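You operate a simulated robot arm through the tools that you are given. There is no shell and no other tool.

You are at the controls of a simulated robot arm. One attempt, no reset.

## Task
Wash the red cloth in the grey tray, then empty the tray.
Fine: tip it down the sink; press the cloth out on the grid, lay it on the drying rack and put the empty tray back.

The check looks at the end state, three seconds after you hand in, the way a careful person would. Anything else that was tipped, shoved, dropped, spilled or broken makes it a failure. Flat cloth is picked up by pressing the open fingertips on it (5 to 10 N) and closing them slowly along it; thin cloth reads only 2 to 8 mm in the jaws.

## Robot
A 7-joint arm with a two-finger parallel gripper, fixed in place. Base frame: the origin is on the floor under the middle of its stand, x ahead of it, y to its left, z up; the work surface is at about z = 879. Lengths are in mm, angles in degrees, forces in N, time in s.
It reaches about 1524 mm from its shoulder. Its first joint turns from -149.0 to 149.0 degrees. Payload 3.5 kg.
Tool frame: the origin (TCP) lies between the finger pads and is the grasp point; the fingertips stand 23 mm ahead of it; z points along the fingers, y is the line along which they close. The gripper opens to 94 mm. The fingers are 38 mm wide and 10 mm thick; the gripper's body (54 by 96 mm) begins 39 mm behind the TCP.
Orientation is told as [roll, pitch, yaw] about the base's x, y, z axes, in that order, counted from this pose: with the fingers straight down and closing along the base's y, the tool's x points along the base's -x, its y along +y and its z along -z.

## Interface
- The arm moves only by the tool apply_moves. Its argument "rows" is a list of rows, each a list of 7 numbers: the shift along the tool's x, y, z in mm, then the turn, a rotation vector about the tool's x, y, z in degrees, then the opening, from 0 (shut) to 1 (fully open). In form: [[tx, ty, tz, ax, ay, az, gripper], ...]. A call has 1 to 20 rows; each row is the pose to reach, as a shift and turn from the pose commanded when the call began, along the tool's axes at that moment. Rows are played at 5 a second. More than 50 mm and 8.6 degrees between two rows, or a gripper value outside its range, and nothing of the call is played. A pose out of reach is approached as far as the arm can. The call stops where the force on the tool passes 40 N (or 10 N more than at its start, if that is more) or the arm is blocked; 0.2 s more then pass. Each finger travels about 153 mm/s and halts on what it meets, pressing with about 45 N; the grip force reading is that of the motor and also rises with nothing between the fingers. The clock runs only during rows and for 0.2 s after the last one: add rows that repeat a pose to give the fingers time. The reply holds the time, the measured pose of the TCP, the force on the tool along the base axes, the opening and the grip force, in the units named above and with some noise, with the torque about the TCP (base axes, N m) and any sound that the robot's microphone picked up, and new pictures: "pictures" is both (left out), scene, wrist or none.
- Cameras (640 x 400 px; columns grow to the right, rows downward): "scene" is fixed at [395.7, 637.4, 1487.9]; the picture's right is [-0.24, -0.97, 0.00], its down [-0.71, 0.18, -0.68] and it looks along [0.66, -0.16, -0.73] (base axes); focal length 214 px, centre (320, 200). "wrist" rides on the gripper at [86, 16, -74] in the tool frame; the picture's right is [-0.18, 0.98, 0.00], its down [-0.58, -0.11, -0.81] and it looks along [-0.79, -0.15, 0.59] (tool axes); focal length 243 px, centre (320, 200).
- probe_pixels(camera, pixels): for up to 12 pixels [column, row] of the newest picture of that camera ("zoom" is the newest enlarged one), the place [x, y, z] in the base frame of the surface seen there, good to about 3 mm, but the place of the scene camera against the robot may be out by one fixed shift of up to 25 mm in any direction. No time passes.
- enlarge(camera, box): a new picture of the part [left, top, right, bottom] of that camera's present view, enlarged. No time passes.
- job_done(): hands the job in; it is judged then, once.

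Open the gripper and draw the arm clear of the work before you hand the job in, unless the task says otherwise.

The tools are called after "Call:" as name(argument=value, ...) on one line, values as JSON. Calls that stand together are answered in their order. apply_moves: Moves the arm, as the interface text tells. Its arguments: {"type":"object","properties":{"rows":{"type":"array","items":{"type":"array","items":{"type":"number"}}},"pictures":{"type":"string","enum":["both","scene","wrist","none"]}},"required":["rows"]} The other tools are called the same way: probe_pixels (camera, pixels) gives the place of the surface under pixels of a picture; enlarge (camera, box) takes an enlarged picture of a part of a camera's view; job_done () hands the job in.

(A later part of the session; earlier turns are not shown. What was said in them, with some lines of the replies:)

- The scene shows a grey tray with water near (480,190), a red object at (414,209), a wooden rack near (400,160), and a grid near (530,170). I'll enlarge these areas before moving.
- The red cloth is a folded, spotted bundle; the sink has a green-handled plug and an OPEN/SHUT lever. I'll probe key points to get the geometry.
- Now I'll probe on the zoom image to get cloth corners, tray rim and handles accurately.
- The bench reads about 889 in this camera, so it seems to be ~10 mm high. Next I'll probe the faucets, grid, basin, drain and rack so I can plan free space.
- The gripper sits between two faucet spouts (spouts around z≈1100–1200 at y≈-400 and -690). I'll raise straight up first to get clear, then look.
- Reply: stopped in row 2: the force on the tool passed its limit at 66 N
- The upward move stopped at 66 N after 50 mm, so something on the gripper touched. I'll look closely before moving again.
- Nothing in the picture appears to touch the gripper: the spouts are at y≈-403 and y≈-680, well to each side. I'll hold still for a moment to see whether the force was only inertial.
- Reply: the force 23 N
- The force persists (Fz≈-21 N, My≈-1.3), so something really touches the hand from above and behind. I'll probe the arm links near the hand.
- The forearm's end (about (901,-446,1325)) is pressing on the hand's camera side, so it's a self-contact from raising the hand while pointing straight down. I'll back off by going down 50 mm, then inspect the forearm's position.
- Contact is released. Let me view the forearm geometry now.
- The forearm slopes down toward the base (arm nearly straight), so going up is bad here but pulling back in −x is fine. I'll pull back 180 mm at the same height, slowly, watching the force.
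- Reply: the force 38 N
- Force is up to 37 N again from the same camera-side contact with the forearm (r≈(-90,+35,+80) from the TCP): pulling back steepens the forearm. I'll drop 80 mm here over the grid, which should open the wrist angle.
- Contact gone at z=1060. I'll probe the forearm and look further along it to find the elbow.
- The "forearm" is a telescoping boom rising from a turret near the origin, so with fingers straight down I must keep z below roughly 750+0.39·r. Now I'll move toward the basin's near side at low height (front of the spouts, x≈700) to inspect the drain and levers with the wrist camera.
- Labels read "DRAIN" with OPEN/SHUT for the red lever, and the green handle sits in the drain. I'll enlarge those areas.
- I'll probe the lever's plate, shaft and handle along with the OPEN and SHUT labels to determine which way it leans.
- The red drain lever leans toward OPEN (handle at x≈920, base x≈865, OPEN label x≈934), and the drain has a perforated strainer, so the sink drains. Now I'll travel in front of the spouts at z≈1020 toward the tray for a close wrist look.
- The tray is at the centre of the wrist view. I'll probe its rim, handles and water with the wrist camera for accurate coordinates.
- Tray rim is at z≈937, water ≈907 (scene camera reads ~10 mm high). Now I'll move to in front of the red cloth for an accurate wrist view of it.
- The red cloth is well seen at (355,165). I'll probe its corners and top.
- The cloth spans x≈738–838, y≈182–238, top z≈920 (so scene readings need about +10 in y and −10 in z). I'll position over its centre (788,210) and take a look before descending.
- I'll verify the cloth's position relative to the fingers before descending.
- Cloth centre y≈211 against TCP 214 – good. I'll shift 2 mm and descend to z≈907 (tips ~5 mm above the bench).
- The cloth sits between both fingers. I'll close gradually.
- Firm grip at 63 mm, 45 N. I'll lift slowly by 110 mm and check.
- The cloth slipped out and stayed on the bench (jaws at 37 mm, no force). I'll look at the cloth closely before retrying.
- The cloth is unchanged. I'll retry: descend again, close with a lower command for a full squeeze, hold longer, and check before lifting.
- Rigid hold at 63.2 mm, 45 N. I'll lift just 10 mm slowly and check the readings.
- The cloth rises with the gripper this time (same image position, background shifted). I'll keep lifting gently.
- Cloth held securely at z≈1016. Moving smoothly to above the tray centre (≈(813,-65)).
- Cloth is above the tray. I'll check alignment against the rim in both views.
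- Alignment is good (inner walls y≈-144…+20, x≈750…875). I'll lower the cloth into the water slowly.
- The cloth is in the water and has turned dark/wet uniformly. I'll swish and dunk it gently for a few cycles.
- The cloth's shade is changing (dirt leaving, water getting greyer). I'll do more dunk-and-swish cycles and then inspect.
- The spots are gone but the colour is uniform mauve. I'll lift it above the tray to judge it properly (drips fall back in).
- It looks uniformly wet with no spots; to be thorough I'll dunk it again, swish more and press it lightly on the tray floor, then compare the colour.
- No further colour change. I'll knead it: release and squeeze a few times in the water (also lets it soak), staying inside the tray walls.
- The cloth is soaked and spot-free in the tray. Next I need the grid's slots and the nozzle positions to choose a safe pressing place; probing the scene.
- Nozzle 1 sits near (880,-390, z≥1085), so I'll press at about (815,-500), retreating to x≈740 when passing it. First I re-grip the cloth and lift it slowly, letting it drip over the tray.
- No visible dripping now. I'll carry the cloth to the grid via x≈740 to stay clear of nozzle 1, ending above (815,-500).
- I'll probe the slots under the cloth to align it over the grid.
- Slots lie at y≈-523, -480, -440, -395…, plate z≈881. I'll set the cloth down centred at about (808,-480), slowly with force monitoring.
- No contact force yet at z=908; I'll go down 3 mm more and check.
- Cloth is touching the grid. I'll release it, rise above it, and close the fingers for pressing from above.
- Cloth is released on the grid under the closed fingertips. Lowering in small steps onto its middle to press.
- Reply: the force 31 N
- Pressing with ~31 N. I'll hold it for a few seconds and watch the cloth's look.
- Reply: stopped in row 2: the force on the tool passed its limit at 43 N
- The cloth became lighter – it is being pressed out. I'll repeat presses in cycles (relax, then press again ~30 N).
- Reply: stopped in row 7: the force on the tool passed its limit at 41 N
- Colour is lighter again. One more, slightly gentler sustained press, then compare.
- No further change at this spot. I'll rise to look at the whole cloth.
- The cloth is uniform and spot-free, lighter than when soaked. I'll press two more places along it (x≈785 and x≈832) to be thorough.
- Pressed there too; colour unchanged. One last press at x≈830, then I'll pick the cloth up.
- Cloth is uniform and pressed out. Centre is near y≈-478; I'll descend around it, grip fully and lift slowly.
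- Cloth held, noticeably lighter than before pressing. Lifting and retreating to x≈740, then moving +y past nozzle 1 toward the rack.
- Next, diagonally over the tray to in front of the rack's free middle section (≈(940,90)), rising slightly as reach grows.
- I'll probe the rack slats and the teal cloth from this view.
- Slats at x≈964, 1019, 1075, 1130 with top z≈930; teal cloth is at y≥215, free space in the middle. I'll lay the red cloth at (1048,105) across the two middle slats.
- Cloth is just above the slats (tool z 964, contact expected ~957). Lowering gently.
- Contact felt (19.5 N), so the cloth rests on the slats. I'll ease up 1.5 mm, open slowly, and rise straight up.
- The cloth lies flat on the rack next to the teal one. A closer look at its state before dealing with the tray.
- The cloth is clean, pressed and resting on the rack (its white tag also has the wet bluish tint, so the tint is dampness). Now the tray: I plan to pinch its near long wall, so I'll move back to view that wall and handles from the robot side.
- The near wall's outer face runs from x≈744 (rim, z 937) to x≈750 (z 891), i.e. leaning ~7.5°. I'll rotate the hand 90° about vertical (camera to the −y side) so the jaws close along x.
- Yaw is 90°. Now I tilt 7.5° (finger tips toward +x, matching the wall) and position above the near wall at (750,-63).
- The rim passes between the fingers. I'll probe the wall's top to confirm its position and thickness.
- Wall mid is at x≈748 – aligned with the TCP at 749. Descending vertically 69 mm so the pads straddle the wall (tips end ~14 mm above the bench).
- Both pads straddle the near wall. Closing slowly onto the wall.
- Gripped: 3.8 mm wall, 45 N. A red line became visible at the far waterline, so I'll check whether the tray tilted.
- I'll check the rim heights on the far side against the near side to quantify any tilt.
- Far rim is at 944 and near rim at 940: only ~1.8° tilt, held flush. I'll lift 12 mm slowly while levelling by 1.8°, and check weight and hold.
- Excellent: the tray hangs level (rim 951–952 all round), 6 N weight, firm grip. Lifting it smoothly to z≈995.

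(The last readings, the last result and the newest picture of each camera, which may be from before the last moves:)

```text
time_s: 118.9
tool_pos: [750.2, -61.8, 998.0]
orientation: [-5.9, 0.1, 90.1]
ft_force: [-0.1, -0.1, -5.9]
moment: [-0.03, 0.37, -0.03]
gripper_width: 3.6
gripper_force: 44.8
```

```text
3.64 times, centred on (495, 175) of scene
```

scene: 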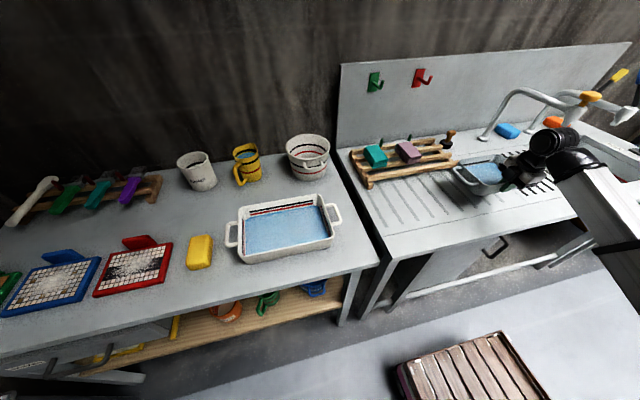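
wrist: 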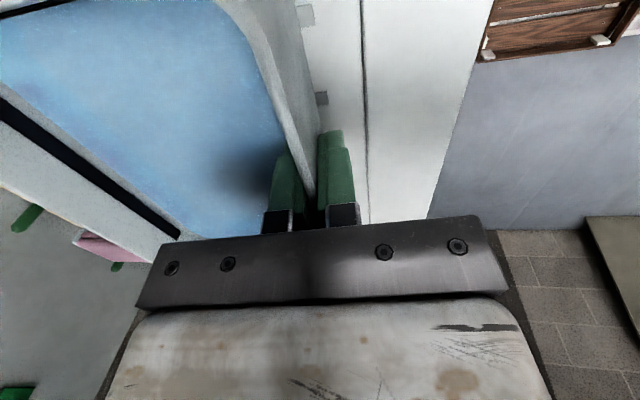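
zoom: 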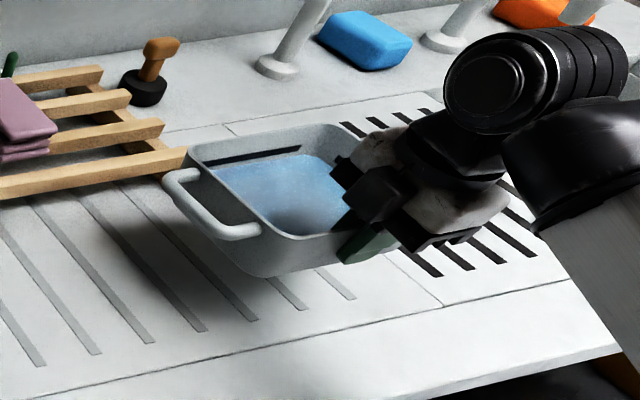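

Tray is level and steady. Now carrying it smoothly toward −y at x≈750 (hand clear of the nozzles, tray passing under them).

Call:
apply_moves(rows=[[4, 0, 0, 0, 0, 0, 0], [12, 0, 0, 0, 0, 0, 0], [24, 0, 0, 0, 0, 0, 0], [40, 0, 0, 0, 0, 0, 0], [58, 0, 0, 0, 0, 0, 0], [76, 0, 0, 0, 0, 0, 0], [94, 0, 0, 0, 0, 0, 0], [112, 0, 0, 0, 0, 0, 0], [130, 0, 0, 0, 0, 0, 0], [148, 0, 0, 0, 0, 0, 0], [166, 0, 0, 0, 0, 0, 0], [184, 0, 0, 0, 0, 0, 0], [202, 0, 0, 0, 0, 0, 0], [220, 0, 0, 0, 0, 0, 0], [238, 0, 0, 0, 0, 0, 0], [256, 0, 0, 0, 0, 0, 0], [272, 0, 0, 0, 0, 0, 0], [284, 0, 0, 0, 0, 0, 0], [292, 0, 0, 0, 0, 0, 0], [296, 0, 0, 0, 0, 0, 0]])

Call:
enlarge(camera="scene", box=[480, 60, 640, 230])

```text
time_s: 123.1
tool_pos: [749.7, -358.5, 994.6]
orientation: [-5.9, 0.1, 90.0]
ft_force: [0.3, 0.0, -6.8]
moment: [-0.02, 0.39, 0.03]
gripper_width: 3.4
gripper_force: 45.3
```

scene: 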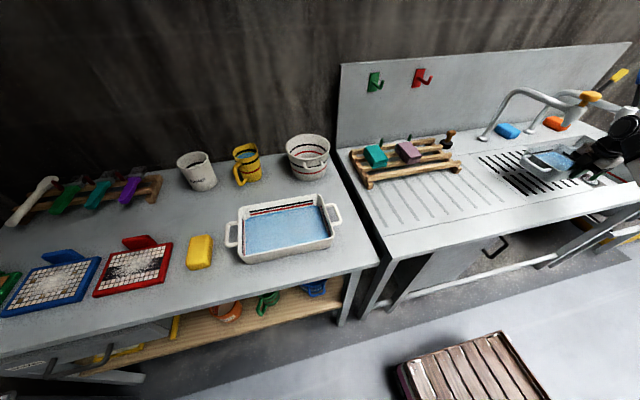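
wrist: 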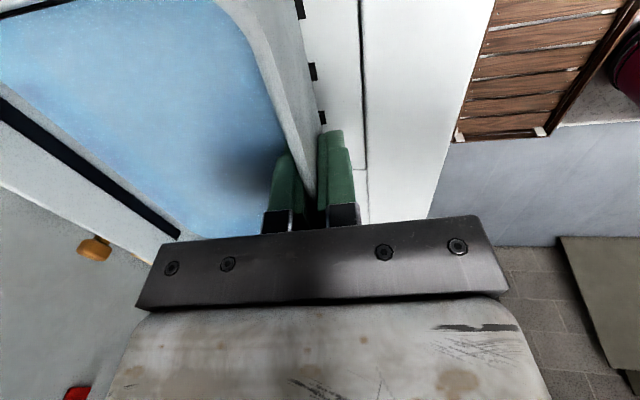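

```text
2.35 times, centred on (560, 145) of scene
```

zoom: 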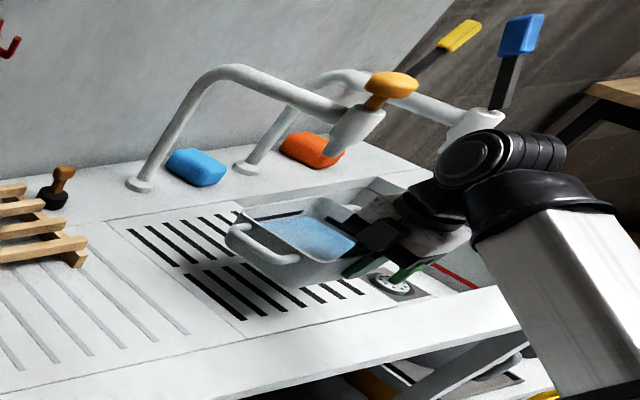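

Tray passes under nozzle 1 with clearance, water level and weight steady. Continuing toward the basin.

Call:
apply_moves(rows=[[4, 0, 0, 0, 0, 0, 0], [12, 0, 0, 0, 0, 0, 0], [24, 0, 0, 0, 0, 0, 0], [40, 0, 0, 0, 0, 0, 0], [58, 0, 0, 0, 0, 0, 0], [76, 0, 0, 0, 0, 0, 0], [94, 0, 0, 0, 0, 0, 0], [112, 0, 0, 0, 0, 0, 0], [130, 0, 0, 0, 0, 0, 0], [148, 0, 0, 0, 0, 0, 0], [166, 0, 0, 0, 0, 0, 0], [184, 0, 0, 0, 0, 0, 0], [202, 0, 0, 0, 0, 0, 0], [220, 0, 0, 0, 0, 0, 0], [238, 0, 0, 0, 0, 0, 0], [256, 0, 0, 0, 0, 0, 0], [272, 0, 0, 0, 0, 0, 0], [284, 0, 0, 0, 0, 0, 0], [292, 0, 0, 0, 0, 0, 0], [296, 0, 0, 0, 0, 0, 0]])

Call:
enlarge(camera="scene", box=[540, 60, 640, 230])

```text
time_s: 127.3
tool_pos: [750.0, -655.4, 996.6]
orientation: [-5.9, 0.1, 90.2]
ft_force: [-0.1, 0.1, -6.0]
moment: [-0.04, 0.37, -0.03]
gripper_width: 3.6
gripper_force: 45.1
```

scene: 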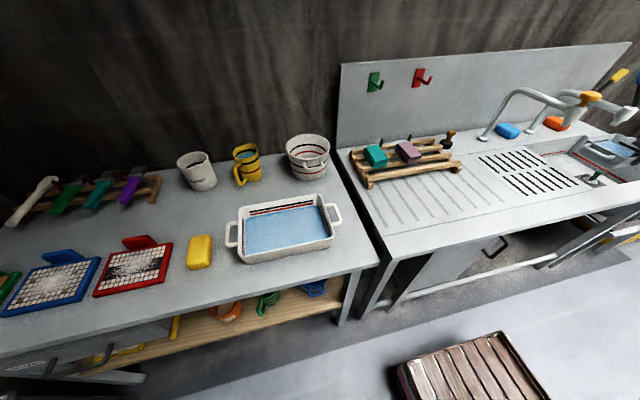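
wrist: 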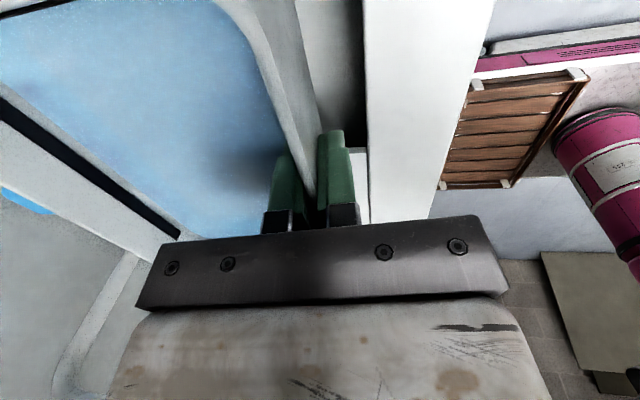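

```text
2.35 times, centred on (590, 145) of scene
```

zoom: 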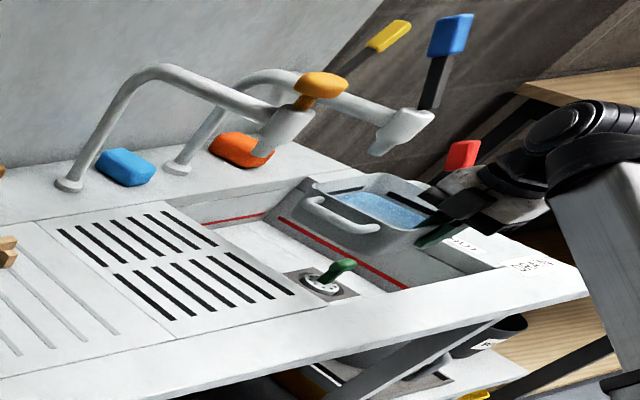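

Tray is over the basin edge now. Final transit to the pouring spot (≈(780,-830)).

Call:
apply_moves(rows=[[4, -1, 0, 0, 0, 0, 0], [12, -3, 0.3, 0, 0, 0, 0], [24, -6, 0.6, 0, 0, 0, 0], [40, -10, 1, 0, 0, 0, 0], [58, -14, 1.4, 0, 0, 0, 0], [76, -18, 1.8, 0, 0, 0, 0], [94, -21, 2.1, 0, 0, 0, 0], [112, -24, 2.4, 0, 0, 0, 0], [130, -26, 2.6, 0, 0, 0, 0], [146, -28, 2.8, 0, 0, 0, 0], [160, -29, 2.9, 0, 0, 0, 0], [169, -30, 3, 0, 0, 0, 0], [174, -30, 3, 0, 0, 0, 0], [175, -30, 3, 0, 0, 0, 0]])

Call:
enlarge(camera="scene", box=[600, 60, 640, 230])

```text
time_s: 130.3
tool_pos: [781.9, -828.3, 996.9]
orientation: [-5.9, 0.0, 90.0]
ft_force: [0.1, -0.2, -6.6]
moment: [-0.01, 0.44, 0.02]
gripper_width: 3.7
gripper_force: 44.8
```

scene: 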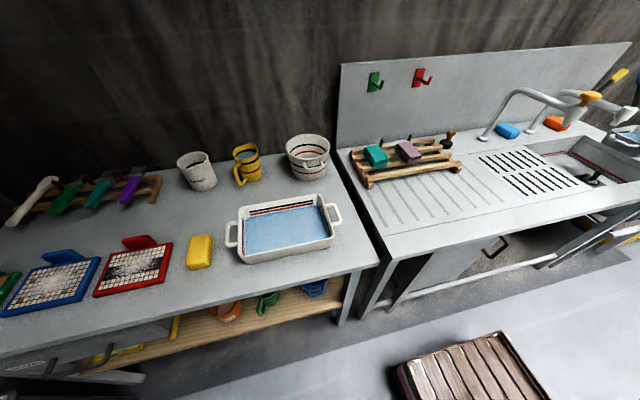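
wrist: 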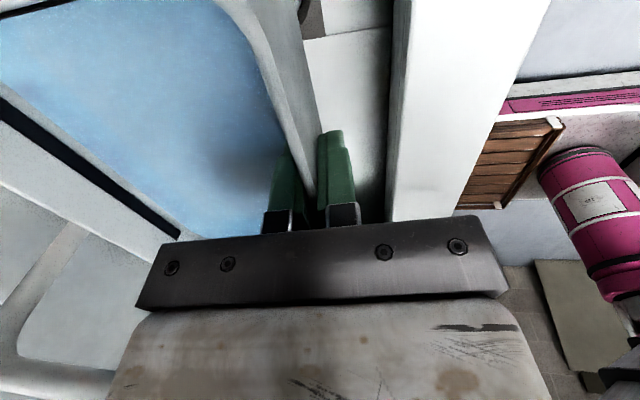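

```text
2.35 times, centred on (620, 145) of scene
```

zoom: 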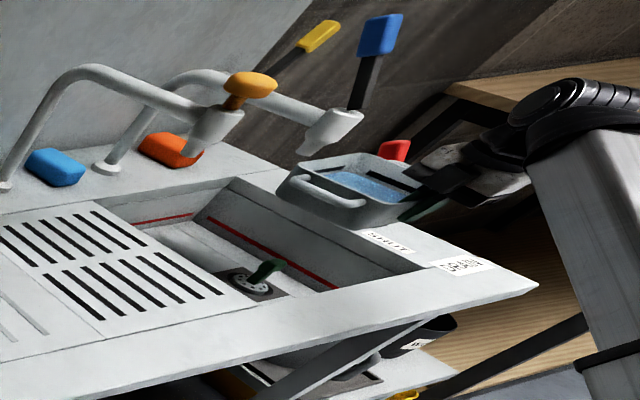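

Tray is at the pour spot. I'll probe the basin edges below to verify where the stream will land.

Call:
probe_pixels(camera="wrist", pixels=[[340, 100], [370, 100], [383, 100], [395, 100], [410, 100], [385, 160], [30, 230], [60, 300], [15, 350], [60, 375], [100, 280], [350, 20]])

Call:
probe_pixels(camera="zoom", pixels=[[330, 130], [305, 150], [345, 120], [360, 90], [375, 40], [395, 150], [300, 180], [360, 200], [400, 215], [350, 155], [425, 180], [440, 205]])

```text
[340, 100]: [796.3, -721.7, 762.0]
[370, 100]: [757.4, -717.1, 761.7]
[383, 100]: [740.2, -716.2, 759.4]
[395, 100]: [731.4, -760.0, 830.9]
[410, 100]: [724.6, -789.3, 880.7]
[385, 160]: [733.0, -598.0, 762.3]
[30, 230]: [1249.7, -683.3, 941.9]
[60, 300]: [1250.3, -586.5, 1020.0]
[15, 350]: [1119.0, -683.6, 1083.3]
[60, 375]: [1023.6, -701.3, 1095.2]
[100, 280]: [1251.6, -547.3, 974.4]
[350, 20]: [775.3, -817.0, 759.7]
```

```text
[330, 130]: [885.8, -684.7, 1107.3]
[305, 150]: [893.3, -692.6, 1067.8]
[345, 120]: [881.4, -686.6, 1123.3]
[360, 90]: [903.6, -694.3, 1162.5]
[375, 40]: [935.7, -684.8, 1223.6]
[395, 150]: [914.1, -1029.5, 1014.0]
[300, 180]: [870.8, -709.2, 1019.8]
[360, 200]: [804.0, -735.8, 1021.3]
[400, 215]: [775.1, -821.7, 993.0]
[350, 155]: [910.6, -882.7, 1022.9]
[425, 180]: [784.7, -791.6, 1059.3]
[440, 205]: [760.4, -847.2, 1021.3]
```

Basin spans x≈732–1055 here, so the stream (x≈790–915, y≈-745…-810) lands well inside. Starting the tilt slowly to 40° (the +y end goes down, hand swings to +y).

Call:
apply_moves(rows=[[0, 0, 0, 0, 2.0, -0.2, 0], [0, 0, 0, 0, 5.0, -0.5, 0], [0, 0, 0, 0, 9.0, -0.9, 0], [0, 0, 0, 0, 12.9, -1.3, 0], [0, 0, 0, 0, 16.9, -1.7, 0], [0, 0, 0, 0, 20.9, -2.1, 0], [0, 0, 0, 0, 24.9, -2.5, 0], [0, 0, 0, 0, 28.9, -2.9, 0], [0, 0, 0, 0, 32.8, -3.3, 0], [0, 0, 0, 0, 36.8, -3.7, 0], [0, 0, 0, 0, 39.8, -4.0, 0], [0, 0, 0, 0, 39.8, -4.0, 0]])

Call:
enlarge(camera="scene", box=[600, 60, 640, 230])

```text
time_s: 132.9
tool_pos: [781.1, -828.3, 998.6]
orientation: [-6.0, 40.1, 90.0]
ft_force: [0.1, 1.0, -4.3]
moment: [0.06, 0.24, -0.03]
gripper_width: 3.6
gripper_force: 44.4
```

scene: 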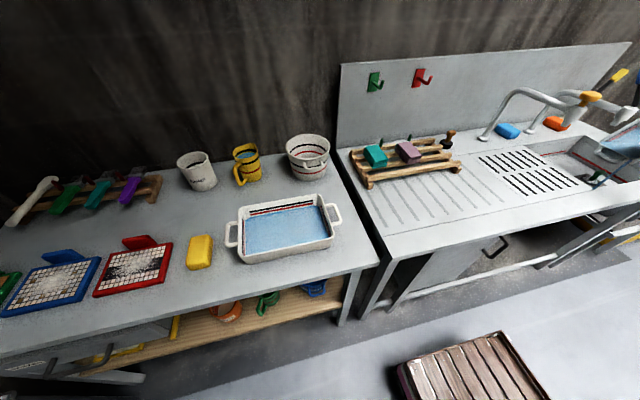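
wrist: 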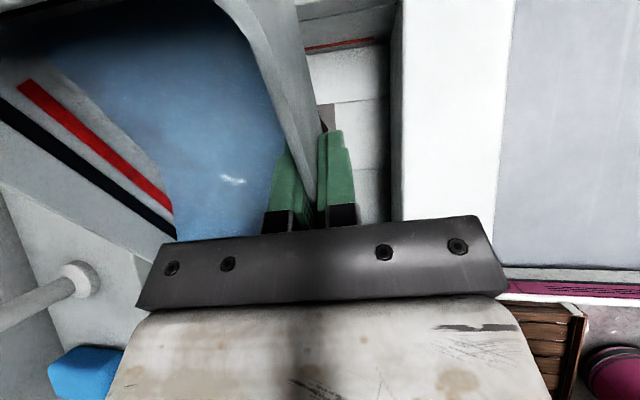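

```text
2.35 times, centred on (620, 145) of scene
```

zoom: 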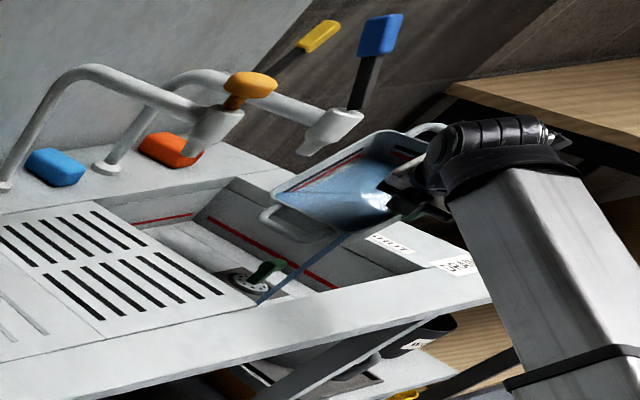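

A clean stream falls from the tray into the basin near the drain (zoom (350,235)→(262,300)); weight has dropped to 4.3 N. Continuing the tilt to 70° slowly.

Call:
apply_moves(rows=[[0, 0, 0, 0, 0, 0, 0], [0, 0, 0, 0, 3.0, -0.3, 0], [0, 0, 0, 0, 6.0, -0.6, 0], [0, 0, 0, 0, 9.0, -0.9, 0], [0, 0, 0, 0, 11.9, -1.2, 0], [0, 0, 0, 0, 14.9, -1.5, 0], [0, 0, 0, 0, 17.9, -1.8, 0], [0, 0, 0, 0, 20.9, -2.1, 0], [0, 0, 0, 0, 23.9, -2.4, 0], [0, 0, 0, 0, 26.9, -2.7, 0], [0, 0, 0, 0, 29.8, -3.0, 0], [0, 0, 0, 0, 29.8, -3.0, 0], [0, 0, 0, 0, 29.8, -3.0, 0]])

Call:
enlarge(camera="scene", box=[600, 60, 640, 230])

```text
time_s: 135.7
tool_pos: [781.5, -830.8, 998.2]
orientation: [-6.1, 70.0, 89.6]
ft_force: [0.3, 0.6, -3.4]
moment: [0.02, 0.17, -0.01]
gripper_width: 3.5
gripper_force: 44.8
```

scene: 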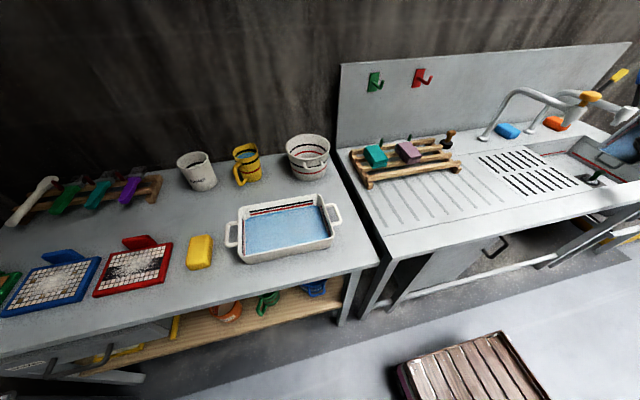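
wrist: 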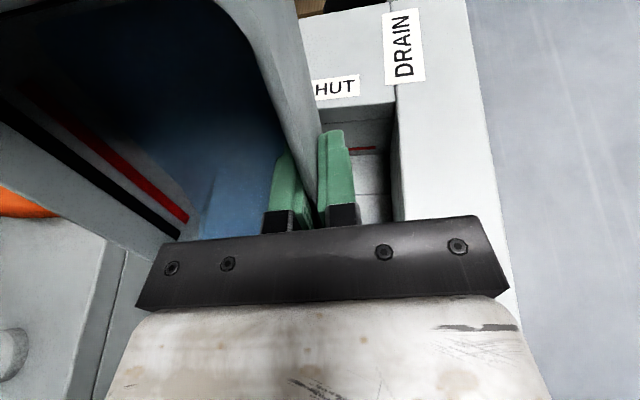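

```text
2.35 times, centred on (620, 145) of scene
```

zoom: 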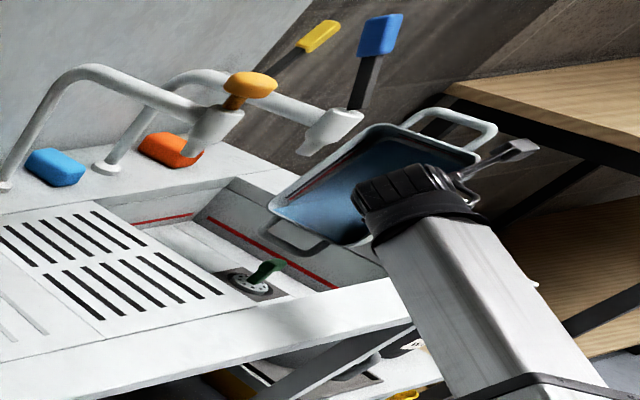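

Weight is down to 3.4 N with a little water left along the lower wall. Tilting on to ~105° to empty it completely.

Call:
apply_moves(rows=[[0, 0, 0, 0, 3.0, -0.3, 0], [0, 0, 0, 0, 6.0, -0.6, 0], [0, 0, 0, 0, 9.0, -0.9, 0], [0, 0, 0, 0, 11.9, -1.2, 0], [0, 0, 0, 0, 14.9, -1.5, 0], [0, 0, 0, 0, 17.9, -1.8, 0], [0, 0, 0, 0, 20.9, -2.1, 0], [0, 0, 0, 0, 23.9, -2.4, 0], [0, 0, 0, 0, 26.9, -2.7, 0], [0, 0, 0, 0, 29.8, -3.0, 0], [0, 0, 0, 0, 32.8, -3.3, 0], [0, 0, 0, 0, 34.8, -3.5, 0], [0, 0, 0, 0, 34.8, -3.5, 0], [0, 0, 0, 0, 34.8, -3.5, 0]])

Call:
enlarge(camera="scene", box=[600, 60, 640, 230])

```text
time_s: 138.7
tool_pos: [780.9, -828.7, 998.9]
orientation: [174.7, 75.1, -89.5]
ft_force: [-0.2, 0.5, -2.6]
moment: [0.04, 0.15, 0.01]
gripper_width: 3.8
gripper_force: 44.9
```

scene: 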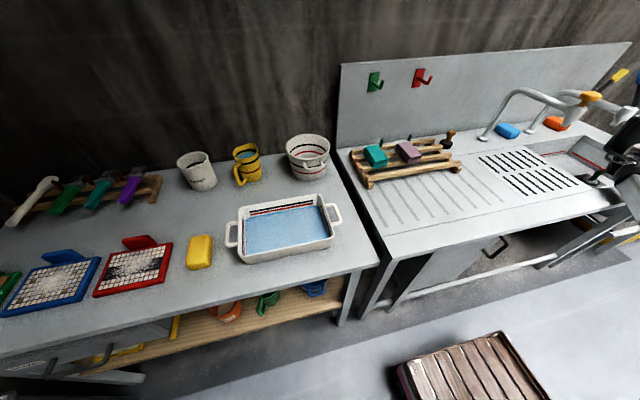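
wrist: 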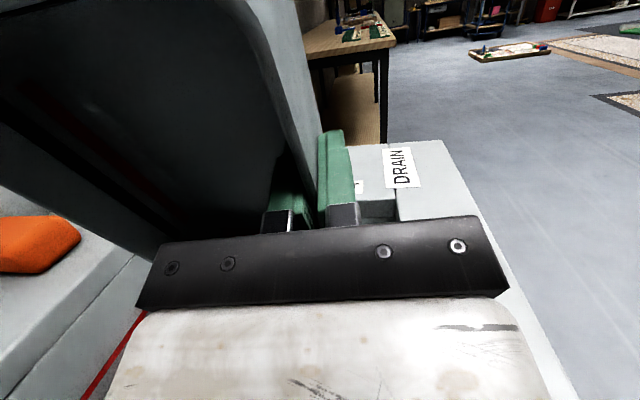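

```text
2.35 times, centred on (620, 145) of scene
```

zoom: 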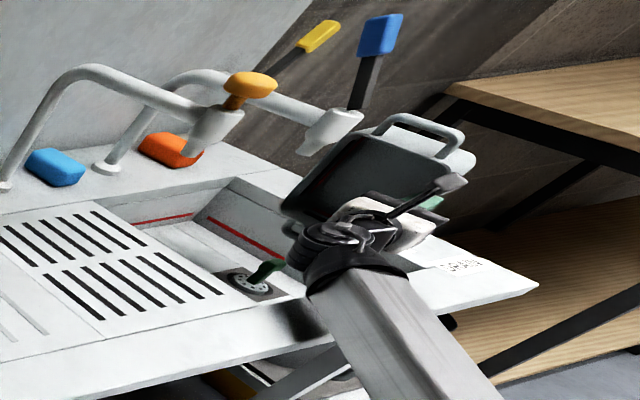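

Tilt is ~105°, interior looks empty and weight is 2.6 N. I'll hold for a couple of seconds to let it finish draining.

Call:
apply_moves(rows=[[0, 0, 0, 0, 0, 0, 0], [0, 0, 0, 0, 0, 0, 0], [0, 0, 0, 0, 3, -0.3, 0], [0, 0, 0, 0, 5, -0.5, 0], [0, 0, 0, 0, 5, -0.5, 0], [0, 0, 0, 0, 5, -0.5, 0], [0, 0, 0, 0, 5, -0.5, 0], [0, 0, 0, 0, 5, -0.5, 0], [0, 0, 0, 0, 5, -0.5, 0], [0, 0, 0, 0, 5, -0.5, 0], [0, 0, 0, 0, 5, -0.5, 0], [0, 0, 0, 0, 5, -0.5, 0], [0, 0, 0, 0, 5, -0.5, 0]])

Call:
enlarge(camera="wrist", box=[0, 0, 330, 240])

```text
time_s: 141.5
tool_pos: [781.2, -828.2, 997.4]
orientation: [174.5, 70.0, -89.6]
ft_force: [-0.3, -0.1, -1.1]
moment: [0.02, 0.12, 0.0]
gripper_width: 3.8
gripper_force: 44.8
```

scene: 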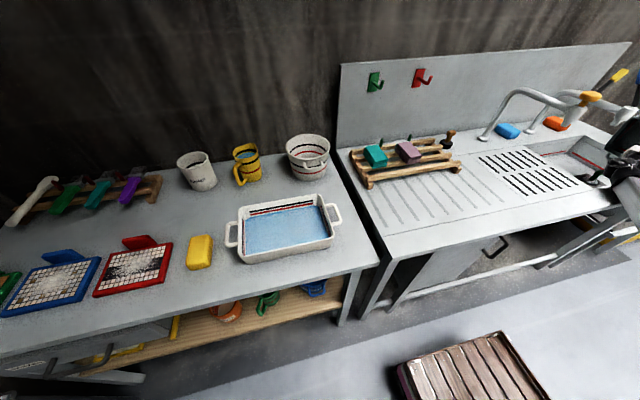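
wrist: 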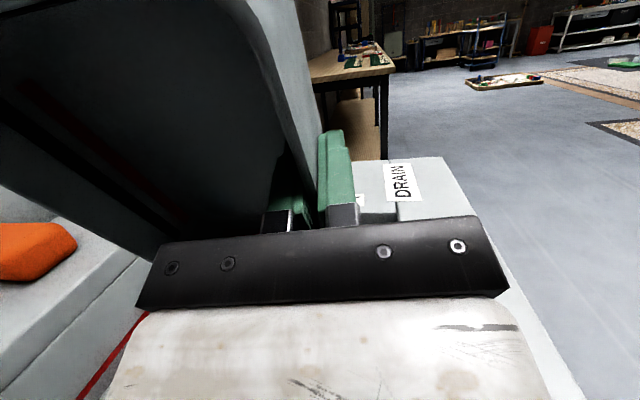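

```text
1.67 times, centred on (165, 120) of wrist
```

zoom: 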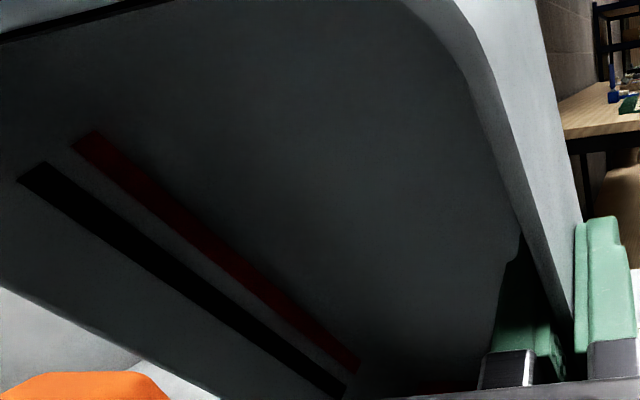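

The tray interior is empty (dark, no water visible, ~1–2 N). Rotating back to level.

Call:
apply_moves(rows=[[0, 0, 0, 0, 0, 0, 0], [0, 0, 0, 0, -3, 0.3, 0], [0, 0, 0, 0, -8, 0.8, 0], [0, 0, 0, 0, -14, 1.4, 0], [0, 0, 0, 0, -20, 2.0, 0], [0, 0, 0, 0, -27, 2.7, 0], [0, 0, 0, 0, -34, 3.4, 0], [0, 0, 0, 0, -41, 4.1, 0], [0, 0, 0, 0, -48, 4.9, 0], [0, 0, 0, 0, -55, 5.6, 0], [0, 0, 0, 0, -62, 6.3, 0], [0, 0, 0, 0, -69, 7.0, 0], [0, 0, 0, 0, -76, 7.7, 0], [0, 0, 0, 0, -83, 8.4, 0], [0, 0, 0, 0, -90, 9.1, 0], [0, 0, 0, 0, -96, 9.7, 0], [0, 0, 0, 0, -102, 10.3, 0], [0, 0, 0, 0, -106, 10.8, 0], [0, 0, 0, 0, -109.4, 11.1, 0], [0, 0, 0, 0, -109.4, 11.1, 0]])

Call:
enlarge(camera="scene", box=[600, 60, 640, 230])

Call:
enlarge(camera="wrist", box=[0, 0, 330, 240])

```text
time_s: 145.7
tool_pos: [781.3, -828.3, 998.8]
orientation: [-5.9, 0.0, 90.0]
ft_force: [-0.5, 0.1, -2.5]
moment: [-0.01, 0.18, 0.01]
gripper_width: 3.8
gripper_force: 44.4
```

scene: 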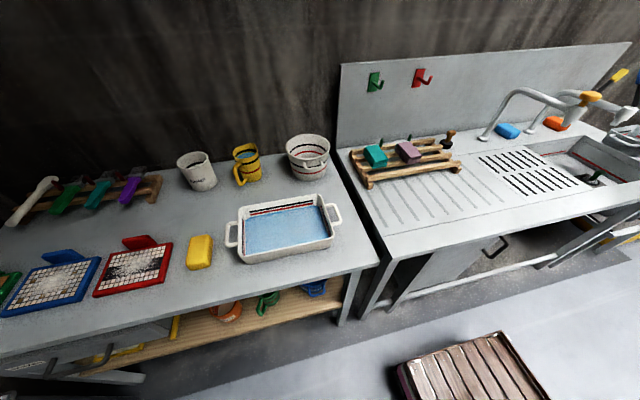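
wrist: 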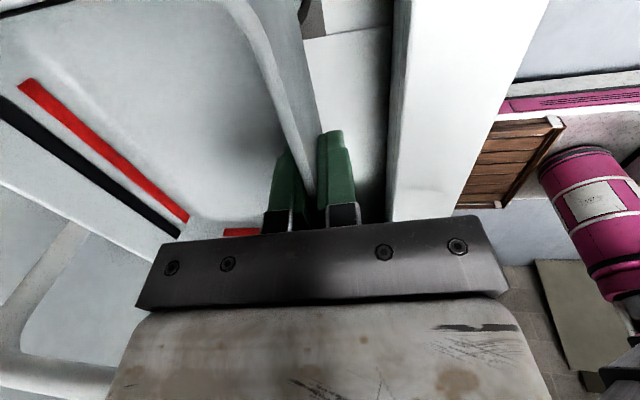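

```text
2.35 times, centred on (620, 145) of scene
```

zoom: 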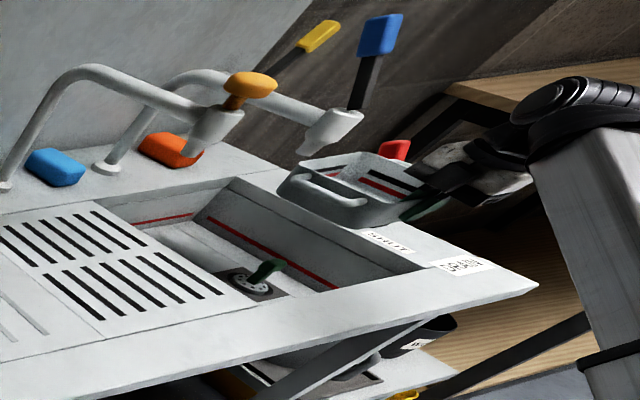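

```text
1.67 times, centred on (165, 120) of wrist
```

zoom: 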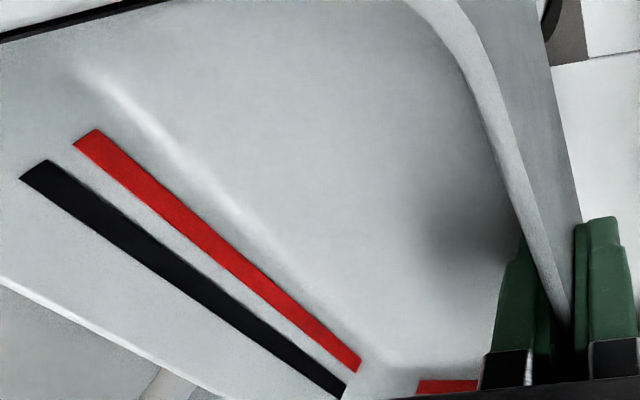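

The tray is completely empty and the sink shows no standing water. Carrying it back along the same path (reverse of the commanded legs).

Call:
apply_moves(rows=[[-6, 2, 0, 0, 0, 0, 0], [-20, 6, -0.6, 0, 0, 0, 0], [-40, 12, -1.2, 0, 0, 0, 0], [-64, 18, -1.8, 0, 0, 0, 0], [-90, 23, -2.3, 0, 0, 0, 0], [-116, 27, -2.7, 0, 0, 0, 0], [-142, 29, -2.9, 0, 0, 0, 0], [-168, 30, -3, 0, 0, 0, 0], [-194, 30, -3, 0, 0, 0, 0], [-220, 30, -3, 0, 0, 0, 0], [-246, 30, -3, 0, 0, 0, 0], [-272, 30, -3, 0, 0, 0, 0], [-298, 30, -3, 0, 0, 0, 0], [-324, 30, -3, 0, 0, 0, 0], [-350, 30, -3, 0, 0, 0, 0], [-376, 30, -3, 0, 0, 0, 0], [-400, 30, -3, 0, 0, 0, 0], [-420, 30, -3, 0, 0, 0, 0], [-434, 30, -3, 0, 0, 0, 0], [-440, 30, -3, 0, 0, 0, 0]], pictures="scene")

Call:
apply_moves(rows=[[-6, 0, 0, 0, 0, 0, 0], [-18, 0, 0, 0, 0, 0, 0], [-36, 0, 0, 0, 0, 0, 0], [-58, 0, 0, 0, 0, 0, 0], [-82, 0, 0, 0, 0, 0, 0], [-106, 0, 0, 0, 0, 0, 0], [-130, 0, 0, 0, 0, 0, 0], [-154, 0, 0, 0, 0, 0, 0], [-178, 0, 0, 0, 0, 0, 0], [-202, 0, 0, 0, 0, 0, 0], [-226, 0, 0, 0, 0, 0, 0], [-250, 0, 0, 0, 0, 0, 0], [-272, 0, 0, 0, 0, 0, 0], [-292, 0, 0, 0, 0, 0, 0], [-308, 0, 0, 0, 0, 0, 0], [-319, 0, 0, 0, 0, 0, 0], [-325, 0, 0, 0, 0, 0, 0], [-327, 0, 0, 0, 0, 0, 0], [-327, 0, 0, 0, 0, 0, 0]])

```text
time_s: 149.9
tool_pos: [751.2, -388.2, 998.0]
orientation: [-5.9, 0.0, 90.0]
ft_force: [0.4, -0.4, -2.0]
moment: [0.0, 0.14, -0.02]
gripper_width: 3.9
gripper_force: 44.7
```

scene: 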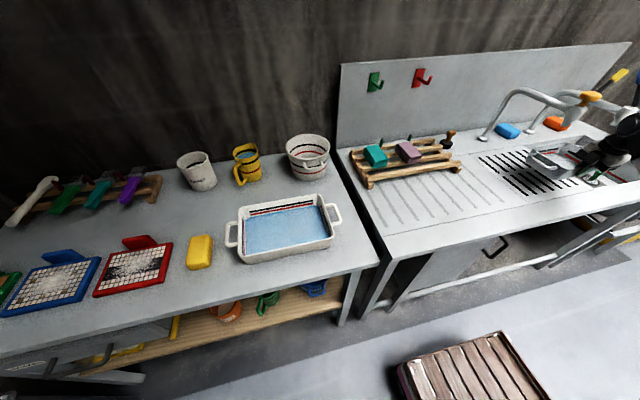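

```text
time_s: 153.9
tool_pos: [747.9, -62.3, 997.7]
orientation: [-5.9, 0.0, 90.1]
ft_force: [0.0, 0.3, -1.5]
moment: [-0.04, 0.15, -0.01]
gripper_width: 3.9
gripper_force: 45.3
```

scene: 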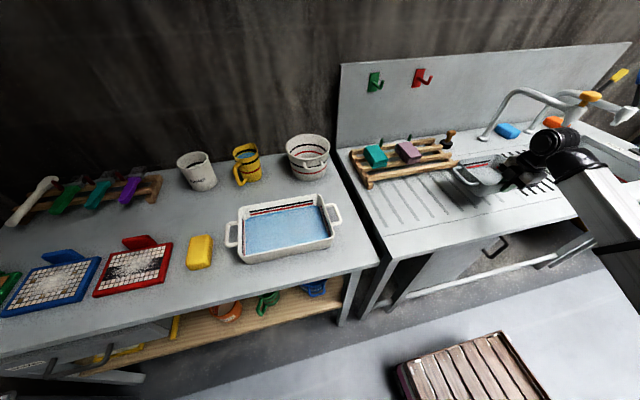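
wrist: 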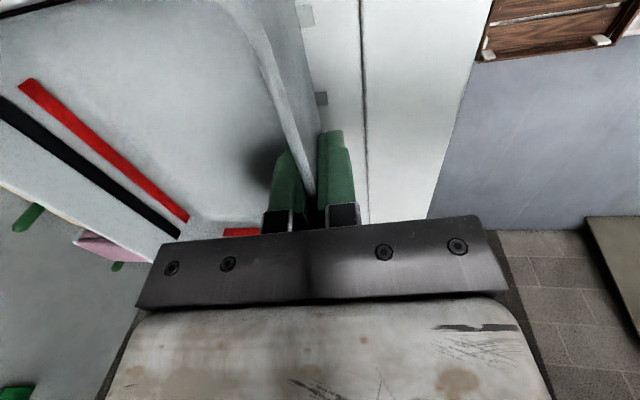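

Tray is back above its original spot. Lowering most of the way.

Call:
apply_moves(rows=[[0, 0.5, 5, 0, 0, 0, 0], [0, 1.5, 15, 0, 0, 0, 0], [0, 2.7, 27, 0, 0, 0, 0], [0, 3.9, 39, 0, 0, 0, 0], [0, 5.0, 50, 0, 0, 0, 0], [0, 5.9, 59, 0, 0, 0, 0], [0, 6.6, 65, 0, 0, 0, 0], [0, 7.1, 70, 0, 0, 0, 0], [0, 7.3, 72, 0, 0, 0, 0]])

Call:
enlarge(camera="scene", box=[430, 140, 540, 230])

Call:
probe_pixels(camera="wrist", pixels=[[10, 182], [30, 195], [60, 212], [80, 223], [300, 165], [310, 190], [285, 120]])

```text
time_s: 155.9
tool_pos: [750.6, -61.0, 923.4]
orientation: [-6.0, 0.1, 90.0]
ft_force: [0.5, -0.6, -1.9]
moment: [-0.03, 0.12, 0.02]
gripper_width: 3.7
gripper_force: 45.3
```

scene: 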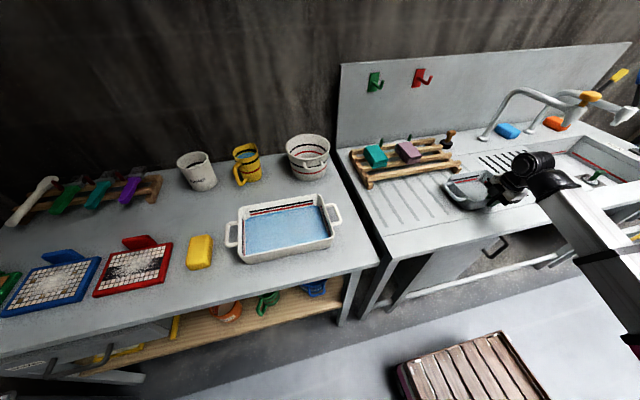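
wrist: 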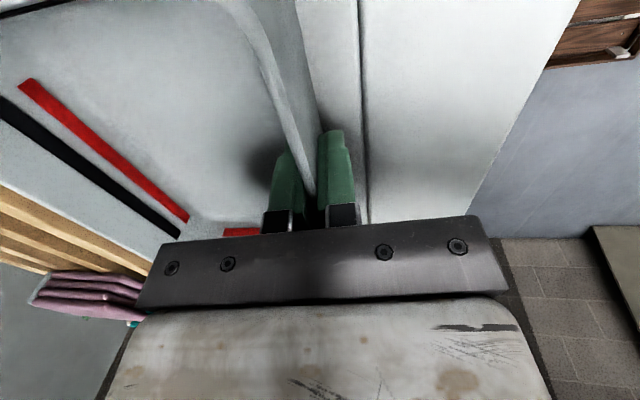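

```text
4.44 times, centred on (485, 185) of scene
```

zoom: 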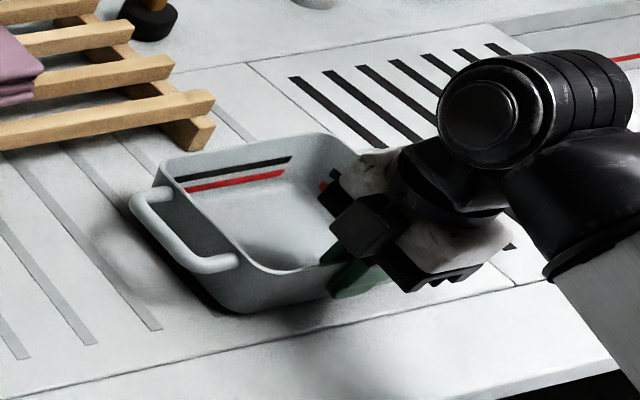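

```text
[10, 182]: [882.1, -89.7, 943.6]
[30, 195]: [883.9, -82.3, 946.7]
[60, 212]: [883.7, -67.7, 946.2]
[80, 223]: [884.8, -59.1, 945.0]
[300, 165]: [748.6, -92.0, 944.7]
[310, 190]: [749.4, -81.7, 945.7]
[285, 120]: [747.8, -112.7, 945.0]
```

Rim is level at ~945 (home ≈940), about 5 mm to go. Lowering in 1 mm steps.

Call:
apply_moves(rows=[[0, 0.1, 1, 0, 0, 0, 0], [0, 0.2, 2, 0, 0, 0, 0], [0, 0.3, 3, 0, 0, 0, 0], [0, 0.4, 4, 0, 0, 0, 0], [0, 0.5, 4.5, 0, 0, 0, 0]], pictures="none")

```text
time_s: 157.1
tool_pos: [750.9, -61.1, 920.5]
orientation: [-5.9, 0.0, 90.1]
ft_force: [-1.6, 0.0, 1.5]
moment: [0.19, 0.17, 0.08]
gripper_width: 3.9
gripper_force: 44.6
```

Contact is beginning (force went from −2 to +1.5 N). One more small step, then release.

Call:
apply_moves(rows=[[0, 0.05, 0.4, 0, 0, 0, 0], [0, 0.1, 0.8, 0, 0, 0, 0]], pictures="wrist")

Call:
probe_pixels(camera="wrist", pixels=[[10, 182], [30, 195], [60, 212], [80, 223], [300, 165], [310, 190], [285, 120]])

```text
time_s: 157.7
tool_pos: [750.0, -61.9, 921.0]
orientation: [-6.0, 0.0, 89.9]
ft_force: [1.8, 0.2, 17.8]
moment: [0.45, 0.09, 0.1]
gripper_width: 3.8
gripper_force: 44.7
```

wrist: 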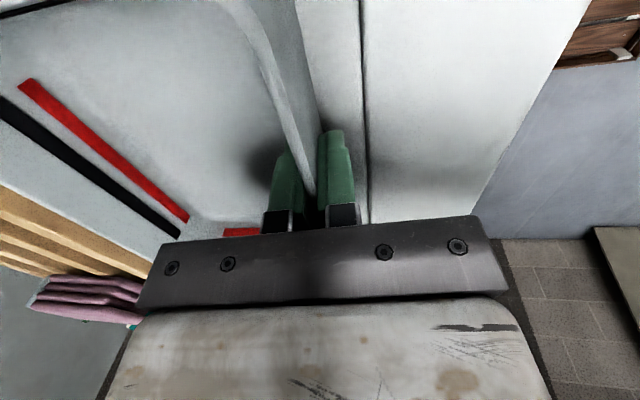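

```text
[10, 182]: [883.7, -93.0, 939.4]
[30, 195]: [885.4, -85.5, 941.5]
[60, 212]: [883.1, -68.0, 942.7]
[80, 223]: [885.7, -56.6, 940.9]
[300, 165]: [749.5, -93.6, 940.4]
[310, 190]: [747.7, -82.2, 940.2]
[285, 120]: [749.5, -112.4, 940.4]
```

Tray sits level on the bench (rim 940–941 all round, 18 N contact). I'll relax 1 mm, open slowly, then rise vertically.

Call:
apply_moves(rows=[[0, -0.1, -0.9, 0, 0, 0, 0], [0, -0.1, -0.9, 0, 0, 0, 0.1], [0, -0.1, -0.9, 0, 0, 0, 0.2], [0, -0.1, -0.9, 0, 0, 0, 0.35], [0, -0.1, -0.9, 0, 0, 0, 0.5], [0, -0.1, -0.9, 0, 0, 0, 0.5], [0, -1.1, -11, 0, 0, 0, 0.5], [0, -2.5, -25, 0, 0, 0, 0.5], [0, -4.0, -40, 0, 0, 0, 0.5], [0, -5.5, -55, 0, 0, 0, 0.5], [0, -7.0, -70, 0, 0, 0, 0.5], [0, -7.5, -75, 0, 0, 0, 0.5]])

Call:
enlarge(camera="scene", box=[430, 140, 540, 230])

```text
time_s: 160.3
tool_pos: [750.8, -61.1, 996.2]
orientation: [-5.9, 0.1, 90.0]
ft_force: [0.2, 0.7, 0.4]
moment: [0.03, -0.02, 0.01]
gripper_width: 47.0
gripper_force: 0.1
```

scene: 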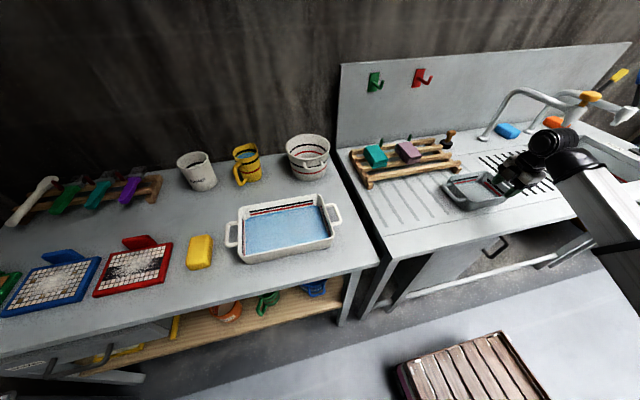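
wrist: 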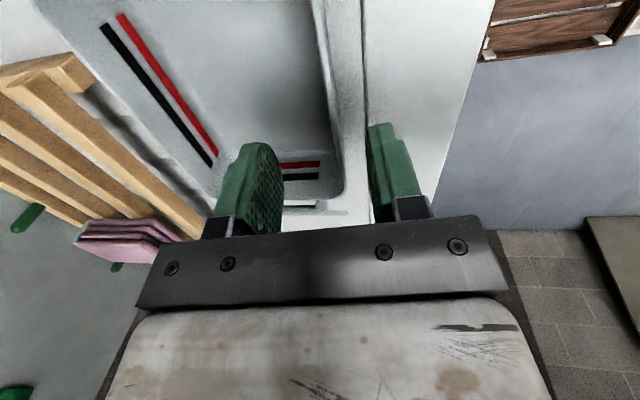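

```text
4.44 times, centred on (485, 185) of scene
```

zoom: 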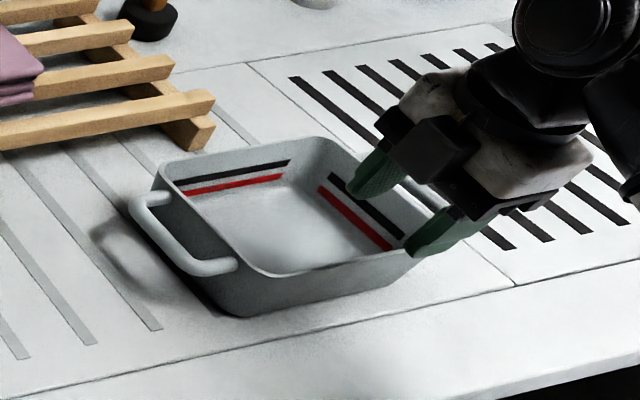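

The empty tray is back in place. I'll draw the arm back and open the gripper, then inspect everything.

Call:
apply_moves(rows=[[5, 15, -5, 0, 0, 0, 0.6], [20, 40, -8, 0, 0, 0, 0.8], [45, 65, -8, 0, 0, 0, 1], [75, 85, -8, 0, 0, 0, 1], [110, 100, -8, 0, 0, 0, 1], [145, 110, -8, 0, 0, 0, 1], [180, 115, -8, 0, 0, 0, 1], [215, 115, -8, 0, 0, 0, 1], [245, 115, -8, 0, 0, 0, 1], [260, 115, -8, 0, 0, 0, 1]])

Call:
enlarge(camera="scene", box=[340, 110, 540, 230])

Call:
enlarge(camera="scene", box=[560, 60, 640, 230])

Call:
enlarge(camera="scene", box=[385, 130, 435, 170])

```text
time_s: 162.5
tool_pos: [636.4, -321.6, 988.5]
orientation: [-6.0, -0.1, 90.1]
ft_force: [0.3, 0.5, -0.9]
moment: [0.02, -0.01, 0.01]
gripper_width: 93.9
gripper_force: 0.1
```

scene: 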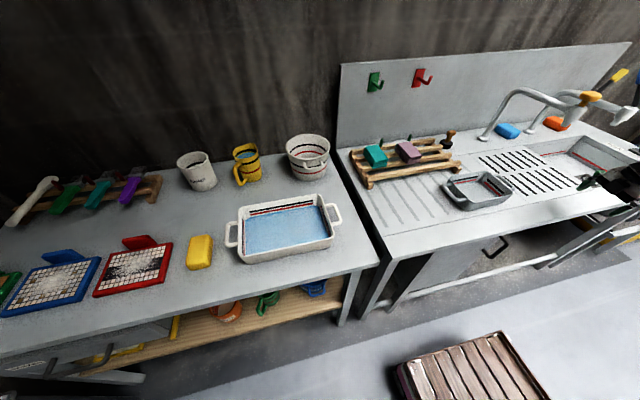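
wrist: 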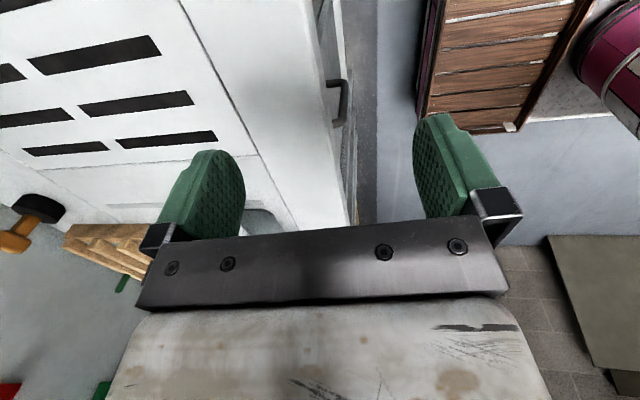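

```text
3.20 times, centred on (440, 170) of scene
```

zoom: 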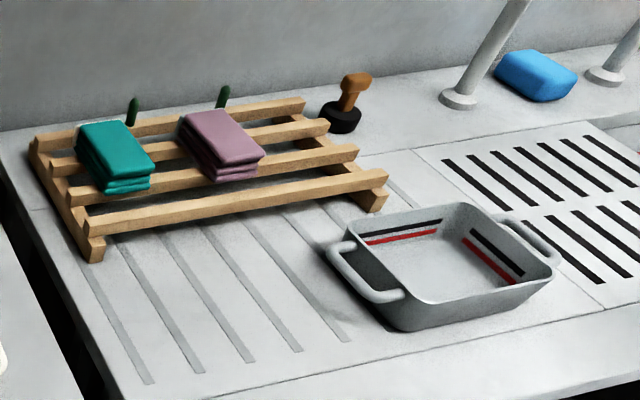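

```text
2.35 times, centred on (600, 145) of scene
```

zoom: 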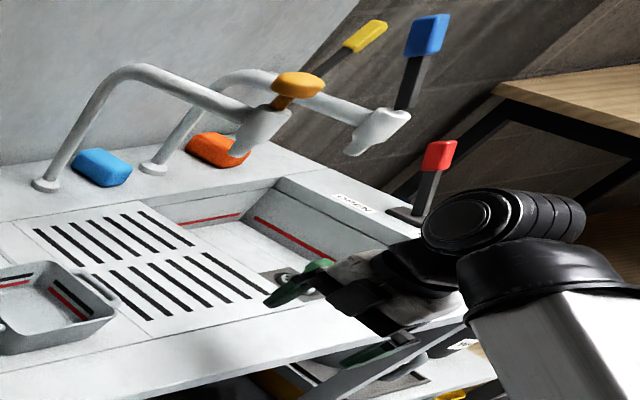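

```text
10.00 times, centred on (410, 150) of scene
```

zoom: 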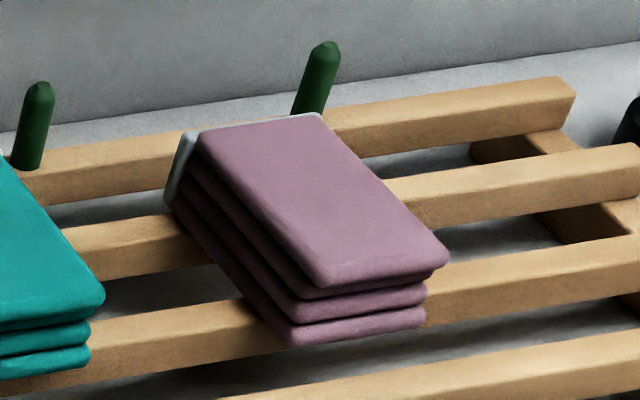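

Everything checks out: tray empty and back in place, cloth spot-free, pressed and lying on the rack beside the teal one, sink drained, nothing else moved, gripper open and clear (force ≈0). Handing in.

Call:
job_done()

```text
The job is handed in.
```

I washed the red cloth in the grey tray, pressed it out on the grid and laid it on the drying rack beside the teal one. I tipped the water down the sink, and the empty tray is back where it stood. The job is handed in.

- **Cloth:** The spots are gone, but its colour is now a uniform mauve rather than red. I took that as dampness, since the white tag picked up the same bluish tint. I can't rule out some leftover dirt. It lightened on the first press, and three more presses changed nothing.
- **Tray:** It came back level and within about 2 mm of its original position. The last picture shows it empty.
- **Sink:** The drain lever was already at OPEN and I left it there. I saw no standing water after pouring.
- **Contacts:** Early on, before I had touched any of the objects, the hand pressed twice against the arm's own boom, at up to 66 N. I backed off both times and saw no effect on anything else. The first attempt to lift the cloth slipped, and it stayed on the bench until I gripped it again.

I saw nothing else moved, spilled or tipped in the final pictures. The gripper is open and the hand is drawn back over the front edge of the bench.
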